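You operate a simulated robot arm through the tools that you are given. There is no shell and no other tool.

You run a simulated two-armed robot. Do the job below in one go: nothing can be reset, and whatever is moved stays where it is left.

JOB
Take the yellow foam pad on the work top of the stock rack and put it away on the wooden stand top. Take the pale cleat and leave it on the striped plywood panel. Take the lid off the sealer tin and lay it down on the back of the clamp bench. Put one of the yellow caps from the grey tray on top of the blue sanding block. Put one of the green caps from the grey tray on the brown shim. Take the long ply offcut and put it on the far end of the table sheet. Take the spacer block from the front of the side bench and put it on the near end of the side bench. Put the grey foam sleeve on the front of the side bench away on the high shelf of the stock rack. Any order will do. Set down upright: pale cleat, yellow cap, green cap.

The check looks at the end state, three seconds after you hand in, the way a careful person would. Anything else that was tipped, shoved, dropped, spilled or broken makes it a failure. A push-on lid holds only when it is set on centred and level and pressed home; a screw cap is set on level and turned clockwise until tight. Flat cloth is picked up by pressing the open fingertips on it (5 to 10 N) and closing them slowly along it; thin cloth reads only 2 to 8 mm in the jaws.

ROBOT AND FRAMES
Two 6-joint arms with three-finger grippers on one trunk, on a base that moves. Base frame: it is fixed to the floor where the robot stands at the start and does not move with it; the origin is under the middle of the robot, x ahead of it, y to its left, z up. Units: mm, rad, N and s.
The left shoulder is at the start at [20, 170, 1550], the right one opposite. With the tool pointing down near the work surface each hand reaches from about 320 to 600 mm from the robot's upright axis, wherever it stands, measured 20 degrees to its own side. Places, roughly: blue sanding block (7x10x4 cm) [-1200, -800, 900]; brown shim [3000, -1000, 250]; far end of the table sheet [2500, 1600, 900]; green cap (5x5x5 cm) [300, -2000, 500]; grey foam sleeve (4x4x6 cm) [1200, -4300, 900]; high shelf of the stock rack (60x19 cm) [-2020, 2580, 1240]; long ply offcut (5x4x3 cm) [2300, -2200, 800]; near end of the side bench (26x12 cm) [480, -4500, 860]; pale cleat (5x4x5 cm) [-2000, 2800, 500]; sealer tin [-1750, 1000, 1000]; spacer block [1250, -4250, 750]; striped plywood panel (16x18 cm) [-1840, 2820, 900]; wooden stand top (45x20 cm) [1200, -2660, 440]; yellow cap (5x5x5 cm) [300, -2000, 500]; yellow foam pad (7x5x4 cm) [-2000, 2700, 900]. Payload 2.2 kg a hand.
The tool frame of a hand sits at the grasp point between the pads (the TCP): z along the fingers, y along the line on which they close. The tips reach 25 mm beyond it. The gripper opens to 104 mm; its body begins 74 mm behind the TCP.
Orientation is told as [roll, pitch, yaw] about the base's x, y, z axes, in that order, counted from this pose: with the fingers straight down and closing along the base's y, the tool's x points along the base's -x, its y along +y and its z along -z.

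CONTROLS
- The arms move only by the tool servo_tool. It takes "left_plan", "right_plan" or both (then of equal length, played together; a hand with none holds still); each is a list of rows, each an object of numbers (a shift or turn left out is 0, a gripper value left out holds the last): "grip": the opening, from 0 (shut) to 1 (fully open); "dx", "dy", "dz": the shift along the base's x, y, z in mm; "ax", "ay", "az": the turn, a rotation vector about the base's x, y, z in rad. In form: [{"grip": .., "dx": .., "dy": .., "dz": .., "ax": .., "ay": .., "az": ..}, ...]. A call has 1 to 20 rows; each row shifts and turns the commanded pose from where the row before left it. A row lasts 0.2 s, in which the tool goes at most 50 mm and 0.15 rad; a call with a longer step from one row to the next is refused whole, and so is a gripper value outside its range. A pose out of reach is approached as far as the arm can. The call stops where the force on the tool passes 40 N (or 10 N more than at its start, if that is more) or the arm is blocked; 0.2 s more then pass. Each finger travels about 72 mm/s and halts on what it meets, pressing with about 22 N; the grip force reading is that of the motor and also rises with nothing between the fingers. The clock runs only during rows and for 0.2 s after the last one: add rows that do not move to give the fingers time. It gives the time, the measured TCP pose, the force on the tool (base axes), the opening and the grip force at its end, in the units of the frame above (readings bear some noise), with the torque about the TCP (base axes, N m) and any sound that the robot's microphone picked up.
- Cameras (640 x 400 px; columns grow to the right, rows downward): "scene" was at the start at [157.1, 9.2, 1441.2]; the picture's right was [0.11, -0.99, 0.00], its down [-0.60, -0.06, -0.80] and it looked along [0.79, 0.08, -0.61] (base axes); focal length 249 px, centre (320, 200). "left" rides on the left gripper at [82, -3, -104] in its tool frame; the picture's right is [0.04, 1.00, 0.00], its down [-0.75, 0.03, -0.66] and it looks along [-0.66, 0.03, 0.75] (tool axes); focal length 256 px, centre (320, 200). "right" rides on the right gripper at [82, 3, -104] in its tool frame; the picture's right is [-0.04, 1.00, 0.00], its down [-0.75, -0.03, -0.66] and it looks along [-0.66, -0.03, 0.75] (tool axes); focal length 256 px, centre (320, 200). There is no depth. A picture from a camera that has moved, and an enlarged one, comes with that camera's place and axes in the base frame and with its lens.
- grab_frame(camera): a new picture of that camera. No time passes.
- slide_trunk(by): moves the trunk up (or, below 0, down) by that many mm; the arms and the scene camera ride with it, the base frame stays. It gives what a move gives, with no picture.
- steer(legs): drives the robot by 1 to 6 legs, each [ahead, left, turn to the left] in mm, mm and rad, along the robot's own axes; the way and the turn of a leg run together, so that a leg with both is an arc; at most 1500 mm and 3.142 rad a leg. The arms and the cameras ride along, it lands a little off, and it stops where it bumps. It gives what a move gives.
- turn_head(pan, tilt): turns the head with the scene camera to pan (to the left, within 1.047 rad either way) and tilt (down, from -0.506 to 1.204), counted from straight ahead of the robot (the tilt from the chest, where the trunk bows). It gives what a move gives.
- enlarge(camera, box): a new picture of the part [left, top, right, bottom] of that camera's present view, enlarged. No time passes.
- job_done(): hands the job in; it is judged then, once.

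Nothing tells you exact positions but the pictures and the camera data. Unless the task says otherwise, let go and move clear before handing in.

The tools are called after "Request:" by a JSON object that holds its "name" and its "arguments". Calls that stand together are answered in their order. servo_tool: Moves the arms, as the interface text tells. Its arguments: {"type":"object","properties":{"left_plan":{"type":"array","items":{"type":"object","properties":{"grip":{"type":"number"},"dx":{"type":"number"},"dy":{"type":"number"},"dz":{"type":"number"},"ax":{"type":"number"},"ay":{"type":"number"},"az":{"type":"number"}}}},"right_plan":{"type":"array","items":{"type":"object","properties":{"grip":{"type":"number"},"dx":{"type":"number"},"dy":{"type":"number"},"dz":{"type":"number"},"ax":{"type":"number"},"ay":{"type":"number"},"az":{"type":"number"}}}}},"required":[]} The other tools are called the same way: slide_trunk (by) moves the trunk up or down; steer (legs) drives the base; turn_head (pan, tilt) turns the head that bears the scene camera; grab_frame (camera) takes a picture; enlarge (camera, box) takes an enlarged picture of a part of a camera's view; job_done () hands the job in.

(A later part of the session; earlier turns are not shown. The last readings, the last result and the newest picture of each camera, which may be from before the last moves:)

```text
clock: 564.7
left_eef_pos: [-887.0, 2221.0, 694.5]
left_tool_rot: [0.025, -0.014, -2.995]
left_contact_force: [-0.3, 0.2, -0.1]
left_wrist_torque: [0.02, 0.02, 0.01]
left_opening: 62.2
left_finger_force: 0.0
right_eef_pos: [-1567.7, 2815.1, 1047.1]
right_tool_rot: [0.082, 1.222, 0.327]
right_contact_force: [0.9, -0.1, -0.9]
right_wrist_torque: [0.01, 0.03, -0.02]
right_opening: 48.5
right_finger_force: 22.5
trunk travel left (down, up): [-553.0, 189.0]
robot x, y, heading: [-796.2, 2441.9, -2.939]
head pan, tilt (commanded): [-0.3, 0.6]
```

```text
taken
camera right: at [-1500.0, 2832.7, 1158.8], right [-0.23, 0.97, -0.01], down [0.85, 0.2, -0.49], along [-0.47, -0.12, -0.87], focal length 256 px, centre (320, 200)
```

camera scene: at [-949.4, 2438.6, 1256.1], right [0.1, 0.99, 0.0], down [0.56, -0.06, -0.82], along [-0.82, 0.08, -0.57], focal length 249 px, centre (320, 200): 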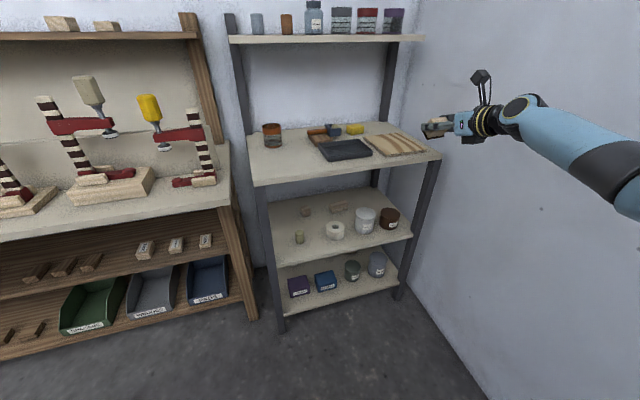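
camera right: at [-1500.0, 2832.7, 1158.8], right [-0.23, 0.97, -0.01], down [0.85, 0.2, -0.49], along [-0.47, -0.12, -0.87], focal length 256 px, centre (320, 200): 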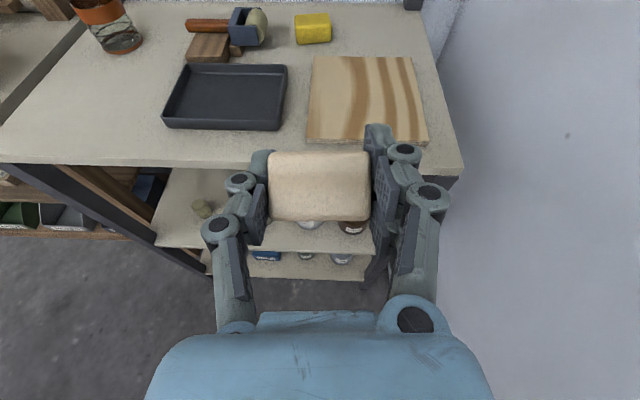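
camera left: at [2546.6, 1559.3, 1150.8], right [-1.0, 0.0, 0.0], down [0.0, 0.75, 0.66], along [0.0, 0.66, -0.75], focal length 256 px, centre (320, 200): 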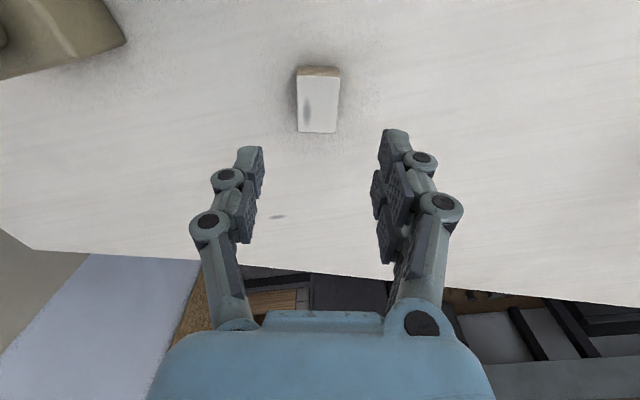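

The striped panel is at about [-1818,2820]. I drive the cleat over it, then pitch the tool back to the angle at which the cleat is upright.

Request:
{"name": "steer", "arguments": {"legs": [[241, -56, 0]]}}

Request:
{"name": "servo_tool", "arguments": {"right_plan": [{"ax": 0.0148, "ay": -0.0657, "dz": -8}, {"ax": 0.0148, "ay": -0.0657, "dz": -8}, {"ax": 0.0148, "ay": -0.0657, "dz": -8}, {"ax": 0.0148, "ay": -0.0657, "dz": -8}, {"ax": 0.0148, "ay": -0.0657, "dz": -8}, {"ax": 0.0148, "ay": -0.0657, "dz": -8}, {"ax": 0.0148, "ay": -0.0657, "dz": -6}, {"ax": 0.0148, "ay": -0.0657, "dz": -6}, {}]}}

Request:
{"name": "grab_frame", "arguments": {"camera": "right"}}

Request:
{"name": "grab_frame", "arguments": {"camera": "scene"}}

```text
clock: 566.5
left_eef_pos: [-1136.9, 2227.7, 693.9]
left_tool_rot: [0.026, -0.013, -2.997]
left_contact_force: [-0.2, -0.1, -0.2]
left_wrist_torque: [0.03, -0.02, -0.01]
left_opening: 62.6
left_finger_force: 0.1
right_eef_pos: [-1815.5, 2823.3, 1046.7]
right_tool_rot: [0.081, 1.222, 0.322]
right_contact_force: [-0.7, -0.5, -0.4]
right_wrist_torque: [-0.02, 0.03, 0.02]
right_opening: 48.2
right_finger_force: 21.9
trunk travel left (down, up): [-553.0, 189.0]
robot x, y, heading: [-1044.3, 2451.6, -2.943]
head pan, tilt (commanded): [-0.3, 0.6]
```

```text
clock: 568.5
left_eef_pos: [-1136.0, 2228.2, 694.0]
left_tool_rot: [0.026, -0.013, -2.997]
left_contact_force: [-0.1, 0.0, 0.7]
left_wrist_torque: [-0.01, -0.01, -0.01]
left_opening: 62.4
left_finger_force: 0.0
right_eef_pos: [-1814.8, 2823.5, 987.8]
right_tool_rot: [0.012, 0.682, 0.266]
right_contact_force: [-0.8, -0.1, -0.9]
right_wrist_torque: [0.01, 0.01, -0.04]
right_opening: 48.5
right_finger_force: 21.8
trunk travel left (down, up): [-553.0, 189.0]
robot x, y, heading: [-1043.0, 2445.9, -2.945]
head pan, tilt (commanded): [-0.3, 0.6]
```

```text
taken
camera right: at [-1812.9, 2825.9, 1118.7], right [-0.23, 0.97, -0.01], down [0.97, 0.23, 0.03], along [0.03, -0.01, -1.0], focal length 256 px, centre (320, 200)
```

right: 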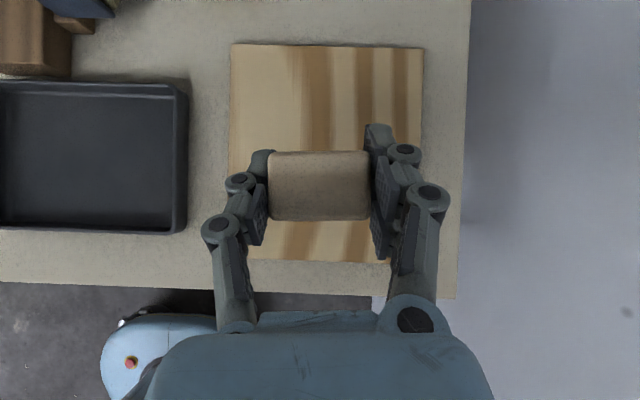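

```text
taken
camera scene: at [-1197.9, 2445.6, 1256.2], right [0.1, 0.99, 0.0], down [0.56, -0.06, -0.82], along [-0.82, 0.08, -0.57], focal length 249 px, centre (320, 200)
```

scene: 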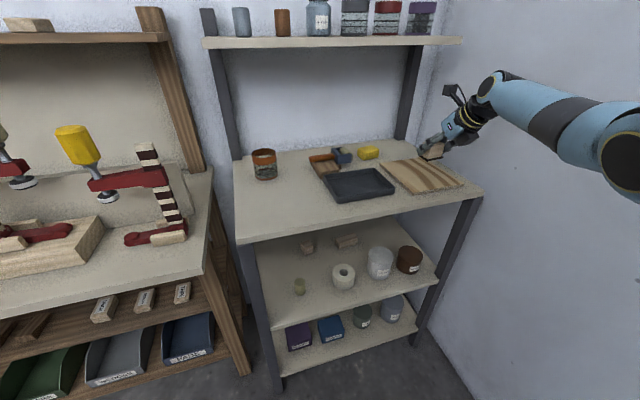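

Request:
{"name": "servo_tool", "arguments": {"right_plan": [{"dx": -8, "dy": -2, "dz": -12}, {"dx": -8, "dy": -2, "dz": -12}, {"dz": -6}, {}]}}

Request:
{"name": "enlarge", "arguments": {"camera": "scene", "box": [370, 90, 510, 210]}}

Request:
{"name": "grab_frame", "arguments": {"camera": "right"}}

```text
clock: 569.5
left_eef_pos: [-1137.4, 2227.7, 693.9]
left_tool_rot: [0.026, -0.015, -2.997]
left_contact_force: [1.8, -0.6, 0.6]
left_wrist_torque: [0.0, -0.01, 0.02]
left_opening: 62.5
left_finger_force: 0.1
right_eef_pos: [-1831.2, 2818.9, 957.1]
right_tool_rot: [0.014, 0.686, 0.268]
right_contact_force: [0.2, 0.6, -0.6]
right_wrist_torque: [-0.03, -0.01, 0.01]
right_opening: 48.6
right_finger_force: 21.7
trunk travel left (down, up): [-553.0, 189.0]
robot x, y, heading: [-1037.5, 2450.4, -2.942]
head pan, tilt (commanded): [-0.3, 0.6]
```

```text
3.33 times, centred on (440, 150) of scene
camera zoom: at [-1198.1, 2445.4, 1256.1], right [0.1, 0.99, 0.0], down [0.56, -0.06, -0.82], along [-0.82, 0.08, -0.57], focal length 830 px, centre (-80, 367)
```

zoom: 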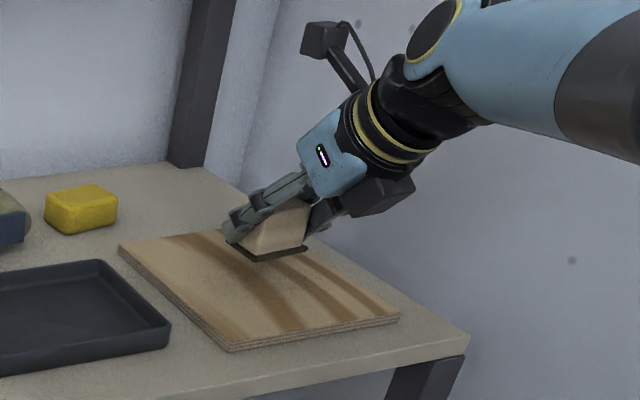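

```text
taken
camera right: at [-1829.5, 2821.5, 1088.1], right [-0.23, 0.97, -0.01], down [0.97, 0.23, 0.03], along [0.03, -0.01, -1.0], focal length 256 px, centre (320, 200)
```

right: 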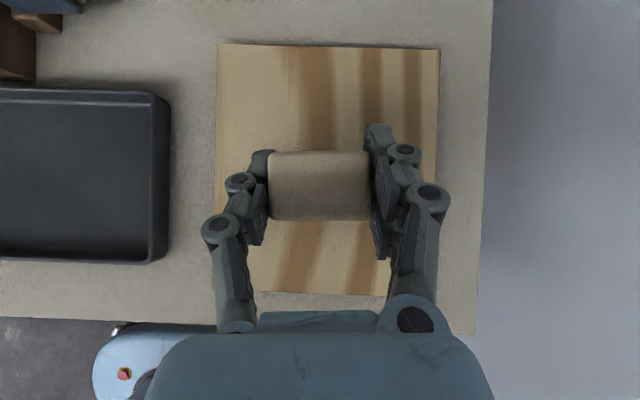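

Request:
{"name": "servo_tool", "arguments": {"right_plan": [{"dz": -3}, {"dz": -3}, {}]}}

Request:
{"name": "servo_tool", "arguments": {"right_plan": [{"dz": -3}, {}]}}

Request:
{"name": "servo_tool", "arguments": {"right_plan": [{"dz": -3}, {}]}}

```text
clock: 570.3
left_eef_pos: [-1136.3, 2228.0, 692.8]
left_tool_rot: [0.025, -0.013, -2.999]
left_contact_force: [0.7, -0.1, 0.4]
left_wrist_torque: [0.0, 0.01, -0.01]
left_opening: 62.3
left_finger_force: 0.1
right_eef_pos: [-1831.1, 2819.1, 950.8]
right_tool_rot: [0.012, 0.687, 0.266]
right_contact_force: [-0.3, 0.2, 0.3]
right_wrist_torque: [0.01, 0.03, 0.02]
right_opening: 48.3
right_finger_force: 22.0
trunk travel left (down, up): [-553.0, 189.0]
robot x, y, heading: [-1038.0, 2450.9, -2.944]
head pan, tilt (commanded): [-0.3, 0.6]
```

```text
clock: 570.9
left_eef_pos: [-1136.3, 2228.9, 694.7]
left_tool_rot: [0.026, -0.014, -2.998]
left_contact_force: [-0.1, -0.2, -0.3]
left_wrist_torque: [-0.04, 0.02, 0.02]
left_opening: 62.4
left_finger_force: 0.0
right_eef_pos: [-1831.9, 2820.4, 948.5]
right_tool_rot: [0.013, 0.685, 0.266]
right_contact_force: [-1.1, -0.3, -0.3]
right_wrist_torque: [-0.02, 0.0, 0.0]
right_opening: 48.1
right_finger_force: 21.4
trunk travel left (down, up): [-553.0, 189.0]
robot x, y, heading: [-1038.1, 2455.5, -2.941]
head pan, tilt (commanded): [-0.3, 0.6]
```

```text
clock: 571.5
left_eef_pos: [-1136.1, 2227.9, 694.1]
left_tool_rot: [0.026, -0.014, -2.999]
left_contact_force: [-0.4, -0.4, -0.5]
left_wrist_torque: [0.02, 0.01, -0.02]
left_opening: 62.5
left_finger_force: 0.0
right_eef_pos: [-1830.0, 2817.8, 944.8]
right_tool_rot: [0.015, 0.686, 0.268]
right_contact_force: [0.1, 0.4, 0.1]
right_wrist_torque: [0.04, -0.02, 0.0]
right_opening: 48.5
right_finger_force: 22.3
trunk travel left (down, up): [-553.0, 189.0]
robot x, y, heading: [-1041.9, 2454.6, -2.943]
head pan, tilt (commanded): [-0.3, 0.6]
```

Request:
{"name": "servo_tool", "arguments": {"right_plan": [{"dz": -3}, {}]}}

Request:
{"name": "servo_tool", "arguments": {"right_plan": [{"dz": -2}, {}]}}

Request:
{"name": "enlarge", "arguments": {"camera": "scene", "box": [390, 110, 490, 200]}}

```text
clock: 572.1
left_eef_pos: [-1137.2, 2228.4, 693.6]
left_tool_rot: [0.027, -0.014, -3.0]
left_contact_force: [0.0, 0.0, -0.8]
left_wrist_torque: [0.01, -0.01, -0.01]
left_opening: 62.5
left_finger_force: 0.0
right_eef_pos: [-1830.1, 2818.7, 941.8]
right_tool_rot: [0.014, 0.685, 0.267]
right_contact_force: [0.1, -0.3, -0.1]
right_wrist_torque: [0.05, 0.0, 0.02]
right_opening: 48.7
right_finger_force: 21.9
trunk travel left (down, up): [-553.0, 189.0]
robot x, y, heading: [-1040.8, 2454.2, -2.942]
head pan, tilt (commanded): [-0.3, 0.6]
```

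```text
clock: 572.7
left_eef_pos: [-1137.1, 2228.5, 693.5]
left_tool_rot: [0.025, -0.015, -2.997]
left_contact_force: [-0.3, -0.1, 0.7]
left_wrist_torque: [0.01, 0.02, -0.02]
left_opening: 62.2
left_finger_force: 0.1
right_eef_pos: [-1828.5, 2818.5, 940.3]
right_tool_rot: [0.015, 0.687, 0.267]
right_contact_force: [0.3, 0.1, -0.4]
right_wrist_torque: [0.02, 0.01, 0.0]
right_opening: 48.7
right_finger_force: 22.1
trunk travel left (down, up): [-553.0, 189.0]
robot x, y, heading: [-1042.5, 2449.9, -2.941]
head pan, tilt (commanded): [-0.3, 0.6]
```

```text
4.44 times, centred on (440, 155) of scene
camera zoom: at [-1198.1, 2445.4, 1256.1], right [0.1, 0.99, 0.0], down [0.56, -0.06, -0.82], along [-0.82, 0.08, -0.57], focal length 1106 px, centre (-213, 400)
```

zoom: 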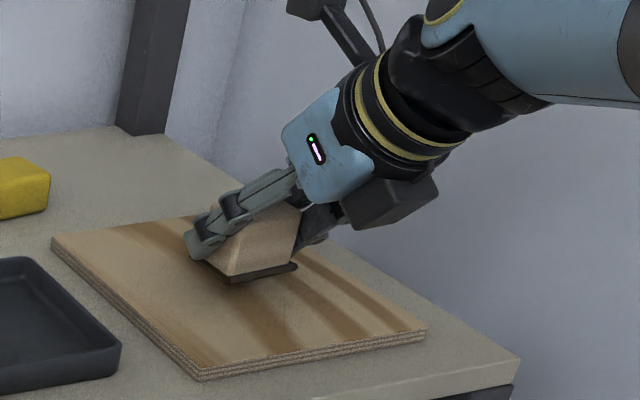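

Request:
{"name": "servo_tool", "arguments": {"right_plan": [{"dz": -3}, {}]}}

Request:
{"name": "servo_tool", "arguments": {"right_plan": [{"dz": -3}, {}]}}

Request:
{"name": "servo_tool", "arguments": {"right_plan": [{"dz": -2}, {}]}}

Request:
{"name": "enlarge", "arguments": {"camera": "scene", "box": [390, 110, 490, 200]}}

```text
clock: 573.3
left_eef_pos: [-1136.1, 2228.7, 693.7]
left_tool_rot: [0.026, -0.014, -2.999]
left_contact_force: [-0.2, -0.2, -0.2]
left_wrist_torque: [0.0, 0.02, -0.01]
left_opening: 62.1
left_finger_force: 0.1
right_eef_pos: [-1829.6, 2818.4, 940.9]
right_tool_rot: [0.015, 0.684, 0.266]
right_contact_force: [0.3, -0.2, 0.2]
right_wrist_torque: [0.01, -0.03, -0.02]
right_opening: 48.4
right_finger_force: 22.3
right hand out of reach, approached as far as the arm can: row 1
trunk travel left (down, up): [-553.0, 189.0]
robot x, y, heading: [-1041.7, 2448.5, -2.943]
head pan, tilt (commanded): [-0.3, 0.6]
```

```text
clock: 573.9
left_eef_pos: [-1136.4, 2227.7, 693.2]
left_tool_rot: [0.027, -0.015, -2.998]
left_contact_force: [-0.3, 0.0, -0.4]
left_wrist_torque: [-0.03, -0.01, 0.0]
left_opening: 62.6
left_finger_force: 0.0
right_eef_pos: [-1828.7, 2817.6, 938.3]
right_tool_rot: [0.016, 0.683, 0.268]
right_contact_force: [-0.5, 0.4, -1.1]
right_wrist_torque: [0.02, -0.05, 0.03]
right_opening: 48.6
right_finger_force: 22.2
trunk travel left (down, up): [-553.0, 189.0]
robot x, y, heading: [-1043.1, 2450.1, -2.944]
head pan, tilt (commanded): [-0.3, 0.6]
```

```text
clock: 574.5
left_eef_pos: [-1136.7, 2227.3, 694.2]
left_tool_rot: [0.027, -0.015, -2.995]
left_contact_force: [0.1, 0.2, -0.3]
left_wrist_torque: [0.0, 0.0, -0.03]
left_opening: 62.5
left_finger_force: 0.0
right_eef_pos: [-1828.3, 2817.7, 937.6]
right_tool_rot: [0.015, 0.684, 0.266]
right_contact_force: [0.7, 0.2, 0.0]
right_wrist_torque: [0.01, 0.03, 0.03]
right_opening: 48.5
right_finger_force: 21.9
trunk travel left (down, up): [-553.0, 189.0]
robot x, y, heading: [-1043.6, 2452.1, -2.941]
head pan, tilt (commanded): [-0.3, 0.6]
```

```text
4.44 times, centred on (440, 155) of scene
camera zoom: at [-1198.1, 2445.5, 1256.1], right [0.1, 0.99, 0.0], down [0.56, -0.06, -0.82], along [-0.82, 0.08, -0.57], focal length 1106 px, centre (-213, 400)
```

zoom: 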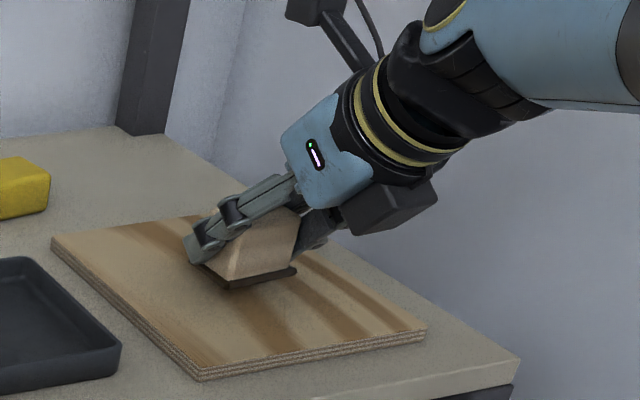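

The arm is at its reach limit, so I lower the last millimetres with the trunk.

Request:
{"name": "slide_trunk", "arguments": {"by": -4}}

Request:
{"name": "slide_trunk", "arguments": {"by": -4}}

Request:
{"name": "slide_trunk", "arguments": {"by": -3}}

```text
clock: 575.0
left_eef_pos: [-1137.3, 2229.1, 689.7]
left_tool_rot: [0.027, -0.013, -2.998]
left_contact_force: [-1.0, 0.0, -0.2]
left_wrist_torque: [0.02, -0.03, 0.0]
left_opening: 62.7
left_finger_force: 0.1
right_eef_pos: [-1827.7, 2818.4, 932.7]
right_tool_rot: [0.015, 0.684, 0.268]
right_contact_force: [-0.4, 0.0, -1.1]
right_wrist_torque: [0.0, -0.01, -0.01]
right_opening: 48.8
right_finger_force: 22.1
trunk travel left (down, up): [-549.0, 193.0]
robot x, y, heading: [-1044.1, 2452.7, -2.948]
head pan, tilt (commanded): [-0.3, 0.6]
```

```text
clock: 575.6
left_eef_pos: [-1137.2, 2228.7, 685.8]
left_tool_rot: [0.026, -0.013, -2.999]
left_contact_force: [0.3, 0.5, 0.8]
left_wrist_torque: [0.0, 0.03, 0.01]
left_opening: 62.3
left_finger_force: 0.0
right_eef_pos: [-1827.5, 2817.6, 929.0]
right_tool_rot: [0.014, 0.684, 0.267]
right_contact_force: [0.0, 0.5, -0.2]
right_wrist_torque: [0.04, -0.01, 0.01]
right_opening: 48.6
right_finger_force: 22.3
trunk travel left (down, up): [-545.0, 197.0]
robot x, y, heading: [-1042.2, 2450.4, -2.946]
head pan, tilt (commanded): [-0.3, 0.6]
```

```text
clock: 576.1
left_eef_pos: [-1135.1, 2228.1, 683.1]
left_tool_rot: [0.025, -0.015, -2.997]
left_contact_force: [0.2, 0.1, -0.4]
left_wrist_torque: [-0.03, 0.0, 0.0]
left_opening: 62.8
left_finger_force: 0.0
right_eef_pos: [-1826.7, 2817.3, 926.1]
right_tool_rot: [0.015, 0.683, 0.271]
right_contact_force: [-0.5, -0.4, 0.3]
right_wrist_torque: [-0.01, 0.01, 0.0]
right_opening: 48.5
right_finger_force: 21.9
trunk travel left (down, up): [-542.0, 200.0]
robot x, y, heading: [-1038.9, 2450.9, -2.937]
head pan, tilt (commanded): [-0.3, 0.6]
```

Request:
{"name": "enlarge", "arguments": {"camera": "scene", "box": [390, 110, 490, 200]}}

Request:
{"name": "slide_trunk", "arguments": {"by": -3}}

Request:
{"name": "slide_trunk", "arguments": {"by": -3}}

```text
4.44 times, centred on (440, 155) of scene
camera zoom: at [-1198.2, 2445.4, 1245.0], right [0.1, 0.99, 0.0], down [0.56, -0.06, -0.82], along [-0.82, 0.08, -0.57], focal length 1106 px, centre (-213, 400)
```

zoom: 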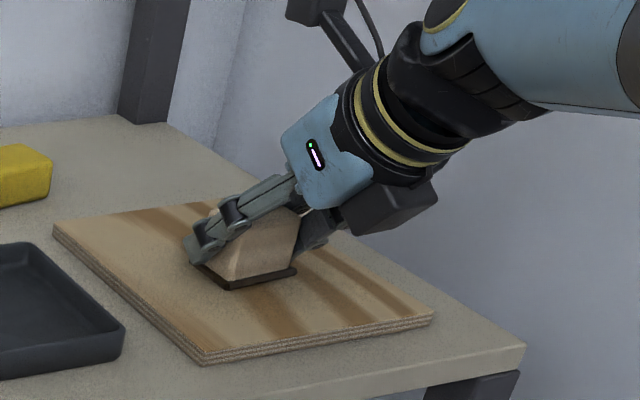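

```text
clock: 576.6
left_eef_pos: [-1135.7, 2227.0, 679.8]
left_tool_rot: [0.026, -0.015, -2.998]
left_contact_force: [0.2, -0.2, 0.0]
left_wrist_torque: [-0.01, 0.03, -0.08]
left_opening: 62.3
left_finger_force: 0.0
right_eef_pos: [-1829.1, 2818.4, 925.6]
right_tool_rot: [0.017, 0.687, 0.268]
right_contact_force: [-1.4, -0.4, 8.6]
right_wrist_torque: [-0.17, -0.09, -0.04]
right_opening: 48.3
right_finger_force: 22.3
trunk travel left (down, up): [-539.0, 203.0]
robot x, y, heading: [-1037.3, 2449.2, -2.942]
head pan, tilt (commanded): [-0.3, 0.6]
```

```text
clock: 577.1
left_eef_pos: [-1136.0, 2227.7, 676.2]
left_tool_rot: [0.024, -0.015, -2.998]
left_contact_force: [0.7, -0.8, 0.9]
left_wrist_torque: [0.0, 0.03, 0.03]
left_opening: 62.1
left_finger_force: 0.0
right_eef_pos: [-1827.0, 2816.5, 924.8]
right_tool_rot: [0.022, 0.693, 0.27]
right_contact_force: [-2.4, 2.7, 22.0]
right_wrist_torque: [0.09, -0.06, 0.03]
right_opening: 48.6
right_finger_force: 21.5
trunk travel left (down, up): [-536.0, 206.0]
robot x, y, heading: [-1042.0, 2448.3, -2.941]
head pan, tilt (commanded): [-0.3, 0.6]
```

Contact with the panel. I relieve the pressure slightly and open the fingers.

Request:
{"name": "slide_trunk", "arguments": {"by": 3}}

Request:
{"name": "servo_tool", "arguments": {"right_plan": [{"grip": 0.52}, {"grip": 0.6}, {"grip": 0.7}, {"grip": 0.8}, {}]}}

Request:
{"name": "grab_frame", "arguments": {"camera": "right"}}

Request:
{"name": "enlarge", "arguments": {"camera": "scene", "box": [390, 110, 490, 200]}}

```text
clock: 577.6
left_eef_pos: [-1136.2, 2227.5, 680.1]
left_tool_rot: [0.024, -0.016, -2.995]
left_contact_force: [-0.4, 0.4, 0.3]
left_wrist_torque: [-0.03, 0.02, 0.0]
left_opening: 62.4
left_finger_force: 0.1
right_eef_pos: [-1828.2, 2817.9, 924.9]
right_tool_rot: [0.016, 0.687, 0.272]
right_contact_force: [-9.0, 3.2, 17.4]
right_wrist_torque: [0.41, 0.32, 0.17]
right_opening: 48.7
right_finger_force: 22.6
trunk travel left (down, up): [-539.0, 203.0]
robot x, y, heading: [-1043.0, 2451.9, -2.941]
head pan, tilt (commanded): [-0.3, 0.6]
```

```text
clock: 578.9
left_eef_pos: [-1136.7, 2228.1, 679.3]
left_tool_rot: [0.026, -0.014, -3.0]
left_contact_force: [-0.2, 0.8, -0.6]
left_wrist_torque: [0.0, 0.04, 0.03]
left_opening: 62.7
left_finger_force: 0.0
right_eef_pos: [-1826.8, 2819.1, 923.0]
right_tool_rot: [0.014, 0.681, 0.269]
right_contact_force: [0.0, 0.0, -0.7]
right_wrist_torque: [0.0, 0.01, -0.01]
right_opening: 83.9
right_finger_force: 0.7
trunk travel left (down, up): [-539.0, 203.0]
robot x, y, heading: [-1042.1, 2449.9, -2.941]
head pan, tilt (commanded): [-0.3, 0.6]
```

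```text
taken
camera right: at [-1825.0, 2820.6, 1053.7], right [-0.22, 0.97, -0.01], down [0.97, 0.22, 0.03], along [0.04, -0.01, -1.0], focal length 256 px, centre (320, 200)
```

right: 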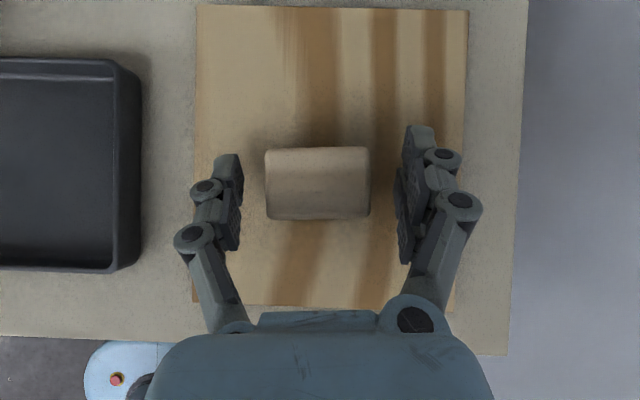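

```text
4.44 times, centred on (440, 155) of scene
camera zoom: at [-1198.1, 2445.5, 1242.0], right [0.1, 0.99, 0.0], down [0.56, -0.06, -0.82], along [-0.82, 0.08, -0.57], focal length 1106 px, centre (-213, 400)
```

zoom: 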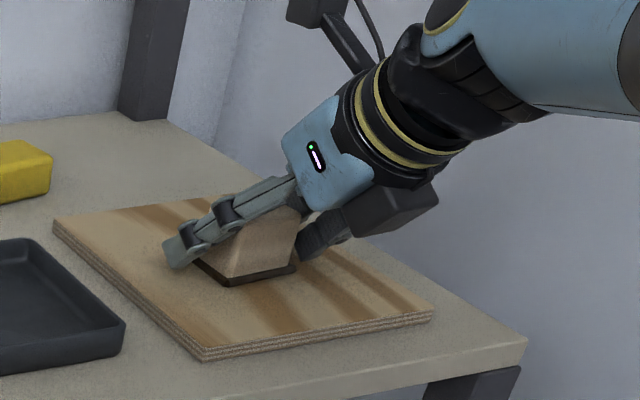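

The cleat stands upright on the striped panel. I lift the hand clear with the trunk.

Request:
{"name": "slide_trunk", "arguments": {"by": 130}}

Request:
{"name": "grab_frame", "arguments": {"camera": "right"}}

Request:
{"name": "grab_frame", "arguments": {"camera": "scene"}}

```text
clock: 580.4
left_eef_pos: [-1136.4, 2228.2, 809.3]
left_tool_rot: [0.025, -0.015, -2.998]
left_contact_force: [0.9, 0.0, -0.2]
left_wrist_torque: [0.01, 0.03, 0.02]
left_opening: 62.2
left_finger_force: 0.0
right_eef_pos: [-1826.1, 2816.8, 1056.0]
right_tool_rot: [0.016, 0.687, 0.269]
right_contact_force: [-0.5, -0.6, 0.2]
right_wrist_torque: [-0.01, -0.03, -0.04]
right_opening: 83.2
right_finger_force: 0.1
trunk travel left (down, up): [-669.0, 73.0]
robot x, y, heading: [-1040.7, 2451.8, -2.943]
head pan, tilt (commanded): [-0.3, 0.6]
```

```text
taken
camera right: at [-1824.9, 2819.3, 1186.9], right [-0.23, 0.97, -0.01], down [0.97, 0.23, 0.03], along [0.03, -0.01, -1.0], focal length 256 px, centre (320, 200)
```

right: 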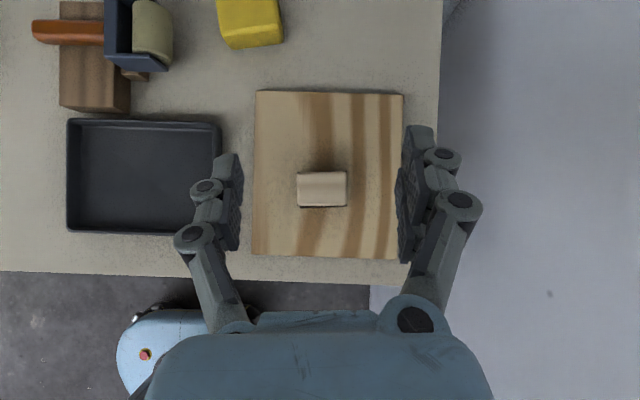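

```text
taken
camera scene: at [-1197.5, 2445.6, 1372.6], right [0.1, 0.99, 0.0], down [0.56, -0.06, -0.82], along [-0.82, 0.08, -0.57], focal length 249 px, centre (320, 200)
```

scene: 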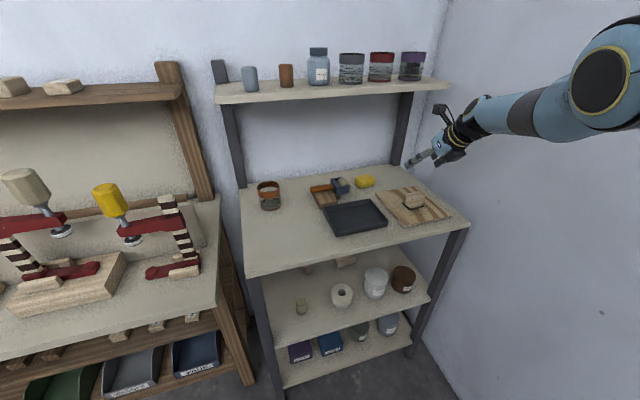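

Cleat done. Now the yellow foam pad, behind and to the left of the panel. I lower a little to stay under the high shelf and move over the pad.

Request:
{"name": "slide_trunk", "arguments": {"by": -50}}

Request:
{"name": "steer", "arguments": {"legs": [[100, 77, 0]]}}

Request:
{"name": "grab_frame", "arguments": {"camera": "right"}}

Request:
{"name": "grab_frame", "arguments": {"camera": "scene"}}

```text
clock: 581.4
left_eef_pos: [-1136.6, 2227.5, 759.4]
left_tool_rot: [0.027, -0.014, -2.997]
left_contact_force: [-0.1, 0.1, 0.2]
left_wrist_torque: [-0.03, 0.0, -0.02]
left_opening: 62.5
left_finger_force: 0.1
right_eef_pos: [-1827.0, 2817.5, 1006.0]
right_tool_rot: [0.017, 0.688, 0.269]
right_contact_force: [0.1, 0.6, 0.1]
right_wrist_torque: [0.02, -0.01, 0.03]
right_opening: 83.2
right_finger_force: 0.1
trunk travel left (down, up): [-619.0, 123.0]
robot x, y, heading: [-1042.7, 2449.6, -2.947]
head pan, tilt (commanded): [-0.3, 0.6]
```

```text
clock: 582.6
left_eef_pos: [-1222.9, 2133.3, 759.7]
left_tool_rot: [0.024, -0.015, -3.0]
left_contact_force: [-1.0, -0.4, 0.4]
left_wrist_torque: [0.02, -0.02, -0.01]
left_opening: 62.3
left_finger_force: 0.0
right_eef_pos: [-1910.6, 2723.6, 1005.7]
right_tool_rot: [0.017, 0.687, 0.266]
right_contact_force: [-0.9, -0.4, 0.0]
right_wrist_torque: [0.05, 0.0, -0.03]
right_opening: 83.2
right_finger_force: 0.0
trunk travel left (down, up): [-619.0, 123.0]
robot x, y, heading: [-1127.4, 2352.1, -2.946]
head pan, tilt (commanded): [-0.3, 0.6]
```

```text
taken
camera right: at [-1908.8, 2725.8, 1136.9], right [-0.22, 0.97, -0.01], down [0.97, 0.22, 0.03], along [0.03, -0.01, -1.0], focal length 256 px, centre (320, 200)
```

right: 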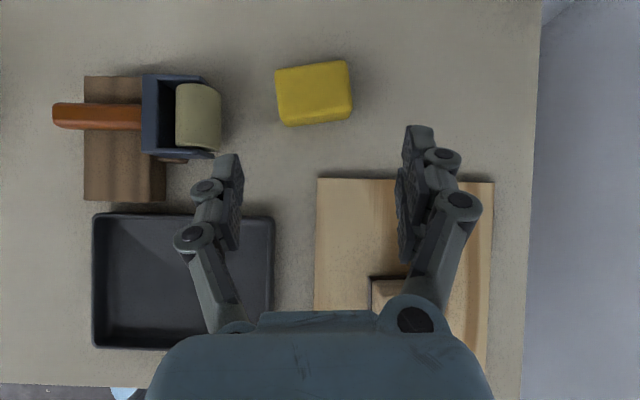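

```text
taken
camera scene: at [-1282.7, 2350.2, 1322.4], right [0.1, 0.99, 0.0], down [0.56, -0.06, -0.82], along [-0.82, 0.09, -0.57], focal length 249 px, centre (320, 200)
```

scene: 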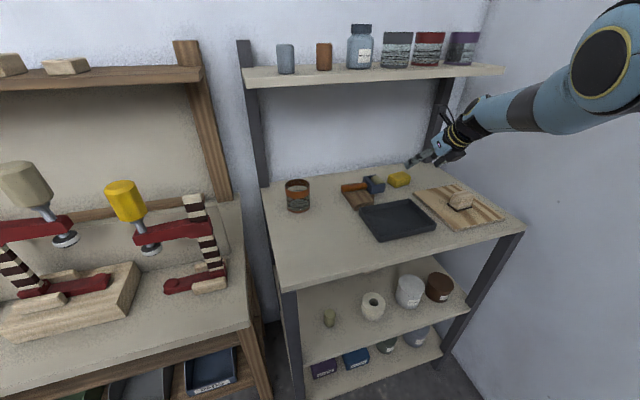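

Request:
{"name": "steer", "arguments": {"legs": [[82, 9, 0]]}}

Request:
{"name": "servo_tool", "arguments": {"right_plan": [{"grip": 0.9}, {}]}}

Request:
{"name": "slide_trunk", "arguments": {"by": -50}}

Request:
{"name": "grab_frame", "arguments": {"camera": "right"}}

Request:
{"name": "enlarge", "arguments": {"camera": "scene", "box": [350, 110, 510, 230]}}

```text
clock: 583.7
left_eef_pos: [-1300.8, 2108.0, 759.9]
left_tool_rot: [0.026, -0.012, -2.999]
left_contact_force: [-0.6, 0.2, -0.4]
left_wrist_torque: [0.03, -0.03, 0.02]
left_opening: 62.7
left_finger_force: 0.0
right_eef_pos: [-1990.7, 2697.3, 1005.4]
right_tool_rot: [0.017, 0.685, 0.267]
right_contact_force: [-0.6, -0.2, 0.7]
right_wrist_torque: [0.04, -0.03, -0.02]
right_opening: 83.2
right_finger_force: 0.2
trunk travel left (down, up): [-619.0, 123.0]
robot x, y, heading: [-1208.2, 2329.2, -2.947]
head pan, tilt (commanded): [-0.3, 0.6]
```

```text
clock: 584.3
left_eef_pos: [-1300.9, 2108.8, 760.2]
left_tool_rot: [0.026, -0.015, -2.998]
left_contact_force: [-0.2, -0.6, -0.5]
left_wrist_torque: [-0.01, 0.01, -0.02]
left_opening: 62.4
left_finger_force: 0.1
right_eef_pos: [-1989.6, 2697.3, 1005.7]
right_tool_rot: [0.016, 0.685, 0.266]
right_contact_force: [0.1, 0.6, -0.3]
right_wrist_torque: [0.01, -0.02, 0.05]
right_opening: 93.4
right_finger_force: 0.1
trunk travel left (down, up): [-619.0, 123.0]
robot x, y, heading: [-1207.3, 2326.5, -2.94]
head pan, tilt (commanded): [-0.3, 0.6]
```

```text
clock: 585.2
left_eef_pos: [-1299.2, 2109.1, 710.7]
left_tool_rot: [0.027, -0.014, -2.996]
left_contact_force: [0.3, 0.0, 0.6]
left_wrist_torque: [0.01, -0.01, 0.01]
left_opening: 62.5
left_finger_force: 0.1
right_eef_pos: [-1990.1, 2697.6, 956.4]
right_tool_rot: [0.017, 0.687, 0.267]
right_contact_force: [0.9, 1.2, 0.7]
right_wrist_torque: [0.01, 0.01, -0.01]
right_opening: 93.7
right_finger_force: 0.0
trunk travel left (down, up): [-569.0, 173.0]
robot x, y, heading: [-1206.3, 2329.4, -2.944]
head pan, tilt (commanded): [-0.3, 0.6]
```

```text
taken
camera right: at [-1987.3, 2700.0, 1087.8], right [-0.22, 0.97, -0.01], down [0.97, 0.22, 0.03], along [0.03, -0.01, -1.0], focal length 256 px, centre (320, 200)
```

right: 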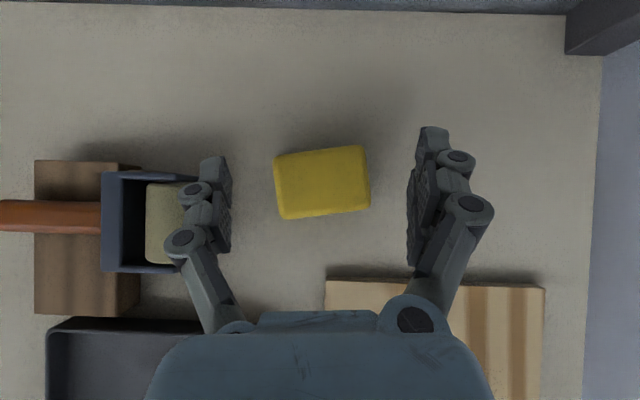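

```text
3.33 times, centred on (430, 170) of scene
camera zoom: at [-1360.5, 2325.9, 1272.3], right [0.1, 0.99, 0.0], down [0.56, -0.06, -0.82], along [-0.82, 0.08, -0.57], focal length 830 px, centre (-47, 300)
```

zoom: 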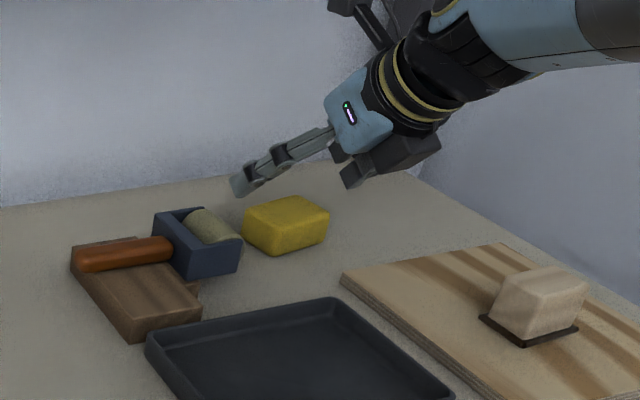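

The pad is centred; the blue roller is close to the left finger, so I narrow the opening before going down.

Request:
{"name": "servo_tool", "arguments": {"right_plan": [{"grip": 0.78}, {}, {}]}}

Request:
{"name": "slide_trunk", "arguments": {"by": -30}}

Request:
{"name": "grab_frame", "arguments": {"camera": "right"}}

Request:
{"name": "enlarge", "arguments": {"camera": "scene", "box": [350, 110, 510, 230]}}

```text
clock: 586.0
left_eef_pos: [-1299.6, 2109.5, 708.8]
left_tool_rot: [0.026, -0.014, -2.997]
left_contact_force: [-0.7, 0.4, -0.2]
left_wrist_torque: [0.01, 0.0, 0.0]
left_opening: 62.3
left_finger_force: 0.0
right_eef_pos: [-1990.2, 2697.1, 957.0]
right_tool_rot: [0.017, 0.686, 0.268]
right_contact_force: [1.3, 0.9, 1.1]
right_wrist_torque: [-0.01, 0.03, -0.01]
right_opening: 81.1
right_finger_force: 0.1
trunk travel left (down, up): [-569.0, 173.0]
robot x, y, heading: [-1204.1, 2332.5, -2.941]
head pan, tilt (commanded): [-0.3, 0.6]
```

```text
clock: 586.8
left_eef_pos: [-1300.5, 2108.8, 678.7]
left_tool_rot: [0.026, -0.014, -2.999]
left_contact_force: [-0.3, 0.3, -0.3]
left_wrist_torque: [0.01, 0.06, 0.01]
left_opening: 62.4
left_finger_force: 0.0
right_eef_pos: [-1990.1, 2697.3, 926.9]
right_tool_rot: [0.015, 0.685, 0.266]
right_contact_force: [-0.4, 0.0, -0.7]
right_wrist_torque: [0.01, 0.02, -0.02]
right_opening: 81.0
right_finger_force: 0.0
trunk travel left (down, up): [-539.0, 203.0]
robot x, y, heading: [-1201.1, 2333.6, -2.94]
head pan, tilt (commanded): [-0.3, 0.6]
```

```text
taken
camera right: at [-1987.5, 2700.3, 1057.3], right [-0.22, 0.97, -0.01], down [0.97, 0.23, 0.03], along [0.03, -0.01, -1.0], focal length 256 px, centre (320, 200)
```

right: 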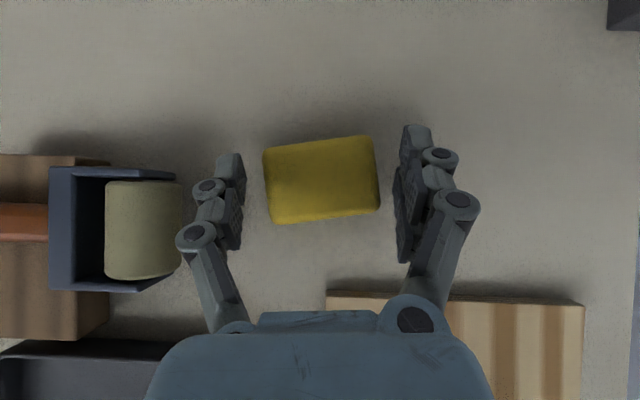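

```text
3.33 times, centred on (430, 170) of scene
camera zoom: at [-1360.7, 2325.7, 1242.0], right [0.1, 0.99, 0.0], down [0.56, -0.06, -0.83], along [-0.82, 0.08, -0.56], focal length 830 px, centre (-47, 300)
```

zoom: 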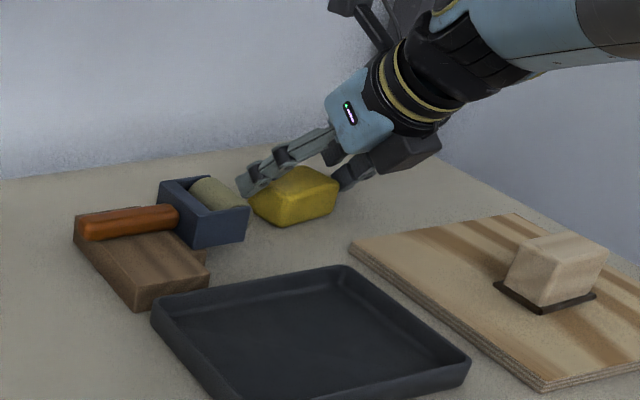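

Request:
{"name": "slide_trunk", "arguments": {"by": -13}}

Request:
{"name": "servo_tool", "arguments": {"right_plan": [{"grip": 0.65}, {"grip": 0.55}, {"grip": 0.45}, {"grip": 0.3}, {"grip": 0.1}, {"grip": 0.0}, {"grip": 0.0}]}}

Request:
{"name": "grab_frame", "arguments": {"camera": "right"}}

```text
clock: 587.4
left_eef_pos: [-1300.2, 2107.0, 668.3]
left_tool_rot: [0.025, -0.014, -2.998]
left_contact_force: [1.1, -0.3, -0.5]
left_wrist_torque: [-0.03, 0.04, -0.02]
left_opening: 62.4
left_finger_force: 0.0
right_eef_pos: [-1990.6, 2698.2, 912.9]
right_tool_rot: [0.016, 0.686, 0.267]
right_contact_force: [0.0, 0.0, -0.4]
right_wrist_torque: [-0.02, -0.01, -0.02]
right_opening: 81.3
right_finger_force: 0.1
trunk travel left (down, up): [-526.0, 216.0]
robot x, y, heading: [-1202.6, 2330.4, -2.944]
head pan, tilt (commanded): [-0.3, 0.6]
```

```text
clock: 589.0
left_eef_pos: [-1299.6, 2108.3, 667.3]
left_tool_rot: [0.028, -0.015, -2.998]
left_contact_force: [-0.2, -0.5, -0.1]
left_wrist_torque: [-0.03, -0.01, 0.0]
left_opening: 62.6
left_finger_force: 0.1
right_eef_pos: [-1991.4, 2697.6, 912.2]
right_tool_rot: [0.017, 0.685, 0.267]
right_contact_force: [0.1, -0.2, 1.2]
right_wrist_torque: [-0.05, -0.04, -0.02]
right_opening: 66.2
right_finger_force: 22.1
trunk travel left (down, up): [-526.0, 216.0]
robot x, y, heading: [-1203.9, 2330.4, -2.944]
head pan, tilt (commanded): [-0.3, 0.6]
```

```text
taken
camera right: at [-1988.0, 2700.5, 1044.0], right [-0.23, 0.97, -0.01], down [0.97, 0.23, 0.03], along [0.03, -0.01, -1.0], focal length 256 px, centre (320, 200)
```

right: 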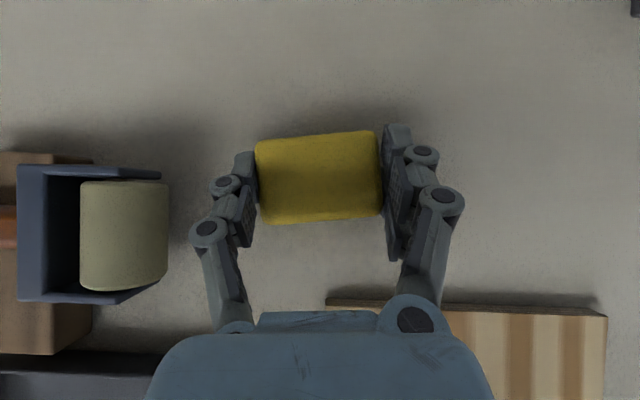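

The pad is gripped (66 mm, fingers commanded fully closed). I lift it, back out of the rack and check that it is held firmly.

Request:
{"name": "slide_trunk", "arguments": {"by": 70}}

Request:
{"name": "steer", "arguments": {"legs": [[-350, 0, 0]]}}

Request:
{"name": "grab_frame", "arguments": {"camera": "right"}}

Request:
{"name": "grab_frame", "arguments": {"camera": "scene"}}

```text
clock: 590.0
left_eef_pos: [-1300.2, 2108.9, 735.2]
left_tool_rot: [0.027, -0.013, -2.999]
left_contact_force: [0.5, 0.0, 0.1]
left_wrist_torque: [0.01, 0.01, -0.02]
left_opening: 62.2
left_finger_force: 0.0
right_eef_pos: [-1989.6, 2697.5, 981.0]
right_tool_rot: [0.014, 0.686, 0.267]
right_contact_force: [-0.7, 0.1, -0.3]
right_wrist_torque: [-0.02, -0.04, 0.0]
right_opening: 66.6
right_finger_force: 22.3
trunk travel left (down, up): [-596.0, 146.0]
robot x, y, heading: [-1202.5, 2328.5, -2.941]
head pan, tilt (commanded): [-0.3, 0.6]
```

```text
clock: 592.3
left_eef_pos: [-955.7, 2177.6, 736.8]
left_tool_rot: [0.027, -0.016, -2.999]
left_contact_force: [1.1, 0.2, -0.6]
left_wrist_torque: [0.01, 0.01, -0.01]
left_opening: 62.7
left_finger_force: 0.0
right_eef_pos: [-1644.7, 2766.3, 983.1]
right_tool_rot: [0.019, 0.689, 0.267]
right_contact_force: [-0.2, -0.1, 0.2]
right_wrist_torque: [0.02, -0.02, 0.01]
right_opening: 66.3
right_finger_force: 21.8
trunk travel left (down, up): [-596.0, 146.0]
robot x, y, heading: [-861.0, 2399.9, -2.944]
head pan, tilt (commanded): [-0.3, 0.6]
```

```text
taken
camera right: at [-1643.4, 2769.2, 1114.4], right [-0.23, 0.97, -0.01], down [0.97, 0.23, 0.03], along [0.03, -0.01, -1.0], focal length 256 px, centre (320, 200)
```

right: 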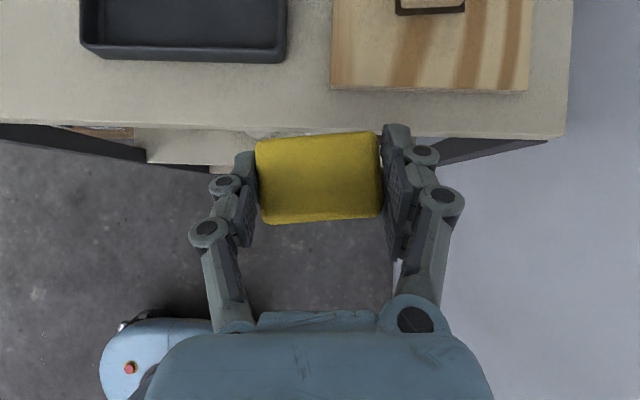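

```text
taken
camera scene: at [-1015.7, 2395.0, 1299.6], right [0.1, 0.99, 0.0], down [0.56, -0.06, -0.83], along [-0.82, 0.08, -0.56], focal length 249 px, centre (320, 200)
```

scene: 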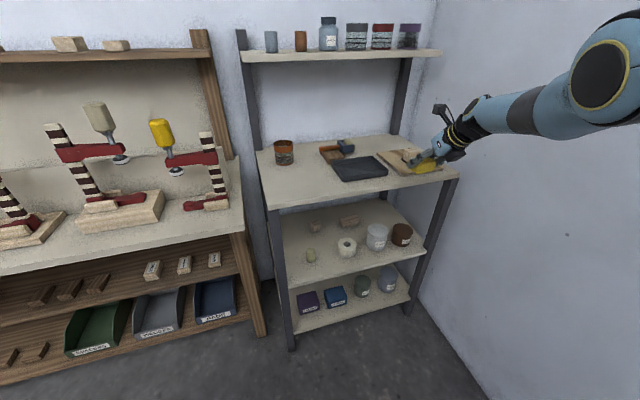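

The pad is steady. I pull the right hand inward for travel and drive out to open floor, then turn south toward the wooden stand.

Request:
{"name": "steer", "arguments": {"legs": [[-250, 0, 0]]}}

Request:
{"name": "servo_tool", "arguments": {"right_plan": [{"dx": 8, "dy": -39}, {"dx": 8, "dy": -39}, {"dx": 8, "dy": -39}, {"dx": 8, "dy": -39}, {"dx": 8, "dy": -39}, {}]}}

Request:
{"name": "steer", "arguments": {"legs": [[-280, 1180, 0], [0, 0, 1.45]]}}

Request:
{"name": "grab_frame", "arguments": {"camera": "right"}}

Request:
{"name": "turn_head", "arguments": {"pan": 0.0, "tilt": 0.5}}

Request:
{"name": "grab_frame", "arguments": {"camera": "scene"}}

```text
clock: 594.1
left_eef_pos: [-710.0, 2226.7, 736.7]
left_tool_rot: [0.027, -0.016, -2.999]
left_contact_force: [0.3, -0.4, 0.3]
left_wrist_torque: [0.01, 0.0, 0.01]
left_opening: 62.6
left_finger_force: 0.0
right_eef_pos: [-1400.2, 2816.2, 983.0]
right_tool_rot: [0.015, 0.686, 0.267]
right_contact_force: [-0.2, -0.2, 0.3]
right_wrist_torque: [0.03, 0.04, 0.0]
right_opening: 66.3
right_finger_force: 22.0
trunk travel left (down, up): [-596.0, 146.0]
robot x, y, heading: [-618.4, 2449.8, -2.943]
head pan, tilt (commanded): [-0.3, 0.6]
```

```text
clock: 595.5
left_eef_pos: [-709.5, 2228.3, 736.8]
left_tool_rot: [0.026, -0.015, -2.998]
left_contact_force: [0.7, -1.1, 0.1]
left_wrist_torque: [0.0, 0.0, 0.0]
left_opening: 62.4
left_finger_force: 0.1
right_eef_pos: [-1411.5, 2627.9, 960.5]
right_tool_rot: [0.013, 0.686, 0.268]
right_contact_force: [0.5, -0.6, -0.7]
right_wrist_torque: [-0.05, 0.02, 0.03]
right_opening: 65.9
right_finger_force: 21.9
right hand out of reach, approached as far as the arm can: row 1, 2, 3, 4, 5
trunk travel left (down, up): [-596.0, 146.0]
robot x, y, heading: [-613.3, 2445.8, -2.943]
head pan, tilt (commanded): [-0.3, 0.6]
```

```text
clock: 605.3
left_eef_pos: [91.5, 1191.4, 735.9]
left_tool_rot: [0.027, -0.015, -1.576]
left_contact_force: [-0.1, -0.7, 0.3]
left_wrist_torque: [0.01, 0.02, -0.02]
left_opening: 62.6
left_finger_force: 0.1
right_eef_pos: [-408.5, 557.6, 960.1]
right_tool_rot: [0.016, 0.685, 1.692]
right_contact_force: [-0.5, -0.1, 0.0]
right_wrist_torque: [0.04, 0.04, 0.02]
right_opening: 65.8
right_finger_force: 21.7
trunk travel left (down, up): [-596.0, 146.0]
robot x, y, heading: [-116.4, 1320.0, -1.519]
head pan, tilt (commanded): [-0.3, 0.6]
```

```text
taken
camera right: at [-410.4, 559.6, 1091.3], right [-1.0, -0.08, -0.01], down [-0.08, 1.0, 0.03], along [0.01, 0.03, -1.0], focal length 256 px, centre (320, 200)
```

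right: 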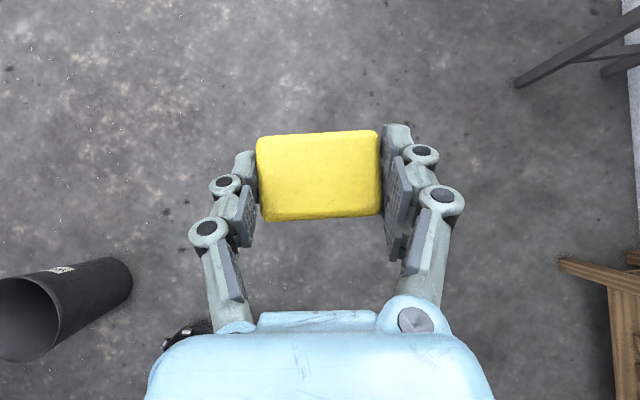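

```text
clock: 606.1
left_eef_pos: [91.3, 1191.0, 737.1]
left_tool_rot: [0.026, -0.014, -1.576]
left_contact_force: [-0.2, 0.3, 0.7]
left_wrist_torque: [0.01, -0.01, -0.02]
left_opening: 62.4
left_finger_force: 0.1
right_eef_pos: [-408.5, 557.3, 959.2]
right_tool_rot: [0.014, 0.686, 1.691]
right_contact_force: [-0.5, -0.1, 0.0]
right_wrist_torque: [0.03, 0.02, 0.0]
right_opening: 65.8
right_finger_force: 21.7
trunk travel left (down, up): [-596.0, 146.0]
robot x, y, heading: [-111.9, 1319.2, -1.52]
head pan, tilt (commanded): [0.0, 0.499]
```

```text
taken
camera scene: at [-106.6, 1158.1, 1308.5], right [-1.0, -0.05, 0.0], down [-0.02, 0.48, -0.88], along [0.04, -0.88, -0.48], focal length 249 px, centre (320, 200)
```

scene: 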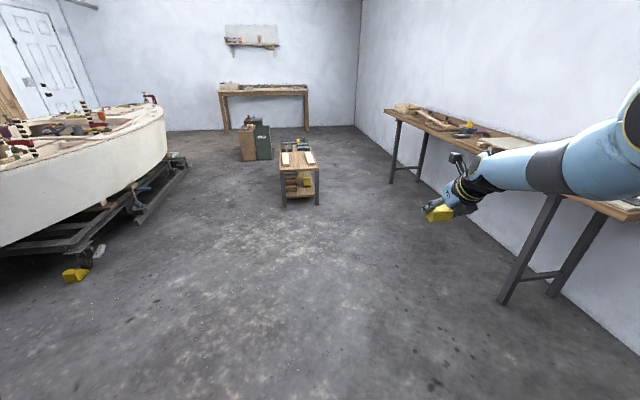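

Request:
{"name": "steer", "arguments": {"legs": [[1000, 0, 0], [340, 565, 0], [340, 565, 0], [1061, 196, 0]]}}

Request:
{"name": "turn_head", "arguments": {"pan": -0.25, "tilt": 0.8}}

Request:
{"name": "grab_frame", "arguments": {"camera": "scene"}}

Request:
{"name": "grab_frame", "arguments": {"camera": "right"}}

```text
clock: 622.9
left_eef_pos: [1595.2, -1436.1, 736.7]
left_tool_rot: [0.026, -0.014, -1.549]
left_contact_force: [-0.2, 0.9, 0.7]
left_wrist_torque: [0.02, 0.03, 0.03]
left_opening: 62.6
left_finger_force: 0.0
right_eef_pos: [1113.5, -2082.5, 959.1]
right_tool_rot: [0.017, 0.685, 1.717]
right_contact_force: [0.6, 0.8, 0.2]
right_wrist_torque: [-0.01, -0.02, -0.04]
right_opening: 65.8
right_finger_force: 21.8
trunk travel left (down, up): [-596.0, 146.0]
robot x, y, heading: [1387.7, -1311.9, -1.491]
head pan, tilt (commanded): [0.0, 0.499]
```

```text
clock: 623.7
left_eef_pos: [1595.0, -1435.5, 737.0]
left_tool_rot: [0.026, -0.013, -1.549]
left_contact_force: [0.0, 0.2, -0.6]
left_wrist_torque: [-0.04, -0.01, 0.0]
left_opening: 62.6
left_finger_force: 0.0
right_eef_pos: [1112.8, -2083.0, 961.0]
right_tool_rot: [0.015, 0.687, 1.718]
right_contact_force: [-0.4, -0.1, -0.5]
right_wrist_torque: [0.01, 0.01, 0.01]
right_opening: 65.9
right_finger_force: 21.8
trunk travel left (down, up): [-596.0, 146.0]
robot x, y, heading: [1387.3, -1312.0, -1.493]
head pan, tilt (commanded): [-0.25, 0.799]
```

```text
taken
camera scene: at [1378.9, -1462.7, 1282.6], right [-0.98, 0.17, 0.0], down [0.12, 0.71, -0.7], along [-0.12, -0.69, -0.72], focal length 249 px, centre (320, 200)
```

scene: 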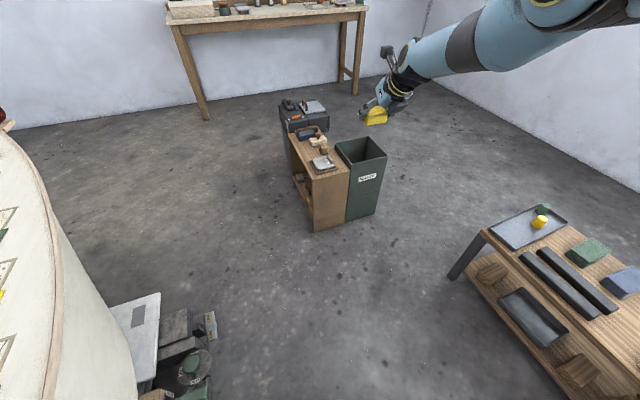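

```text
taken
camera right: at [1111.4, -2080.1, 1091.3], right [-0.99, -0.11, -0.01], down [-0.11, 0.99, 0.03], along [0.01, 0.03, -1.0], focal length 256 px, centre (320, 200)
```

right: 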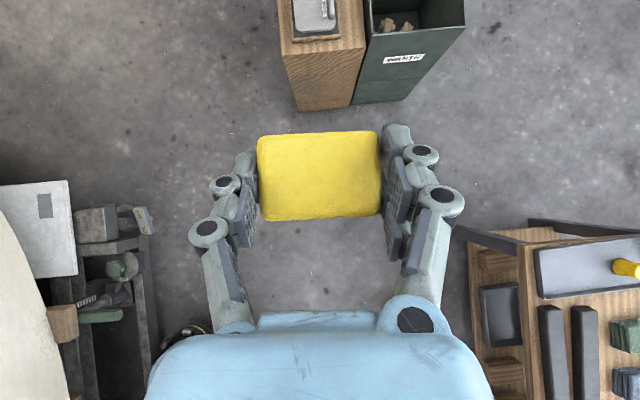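

Request:
{"name": "enlarge", "arguments": {"camera": "scene", "box": [265, 90, 405, 240]}}

```text
2.67 times, centred on (335, 165) of scene
camera zoom: at [1378.9, -1462.7, 1282.6], right [-0.98, 0.17, 0.0], down [0.12, 0.71, -0.7], along [-0.12, -0.69, -0.72], focal length 664 px, centre (280, 293)
```

zoom: 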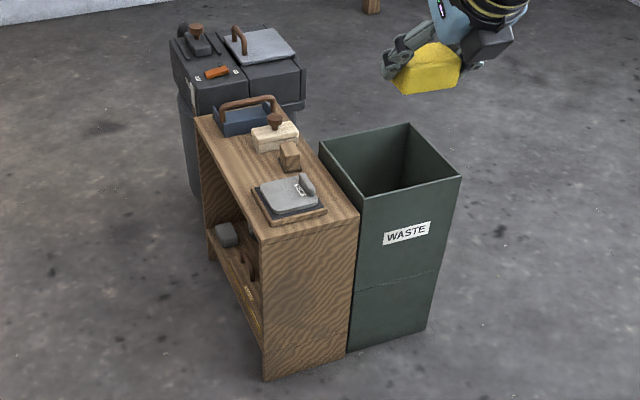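

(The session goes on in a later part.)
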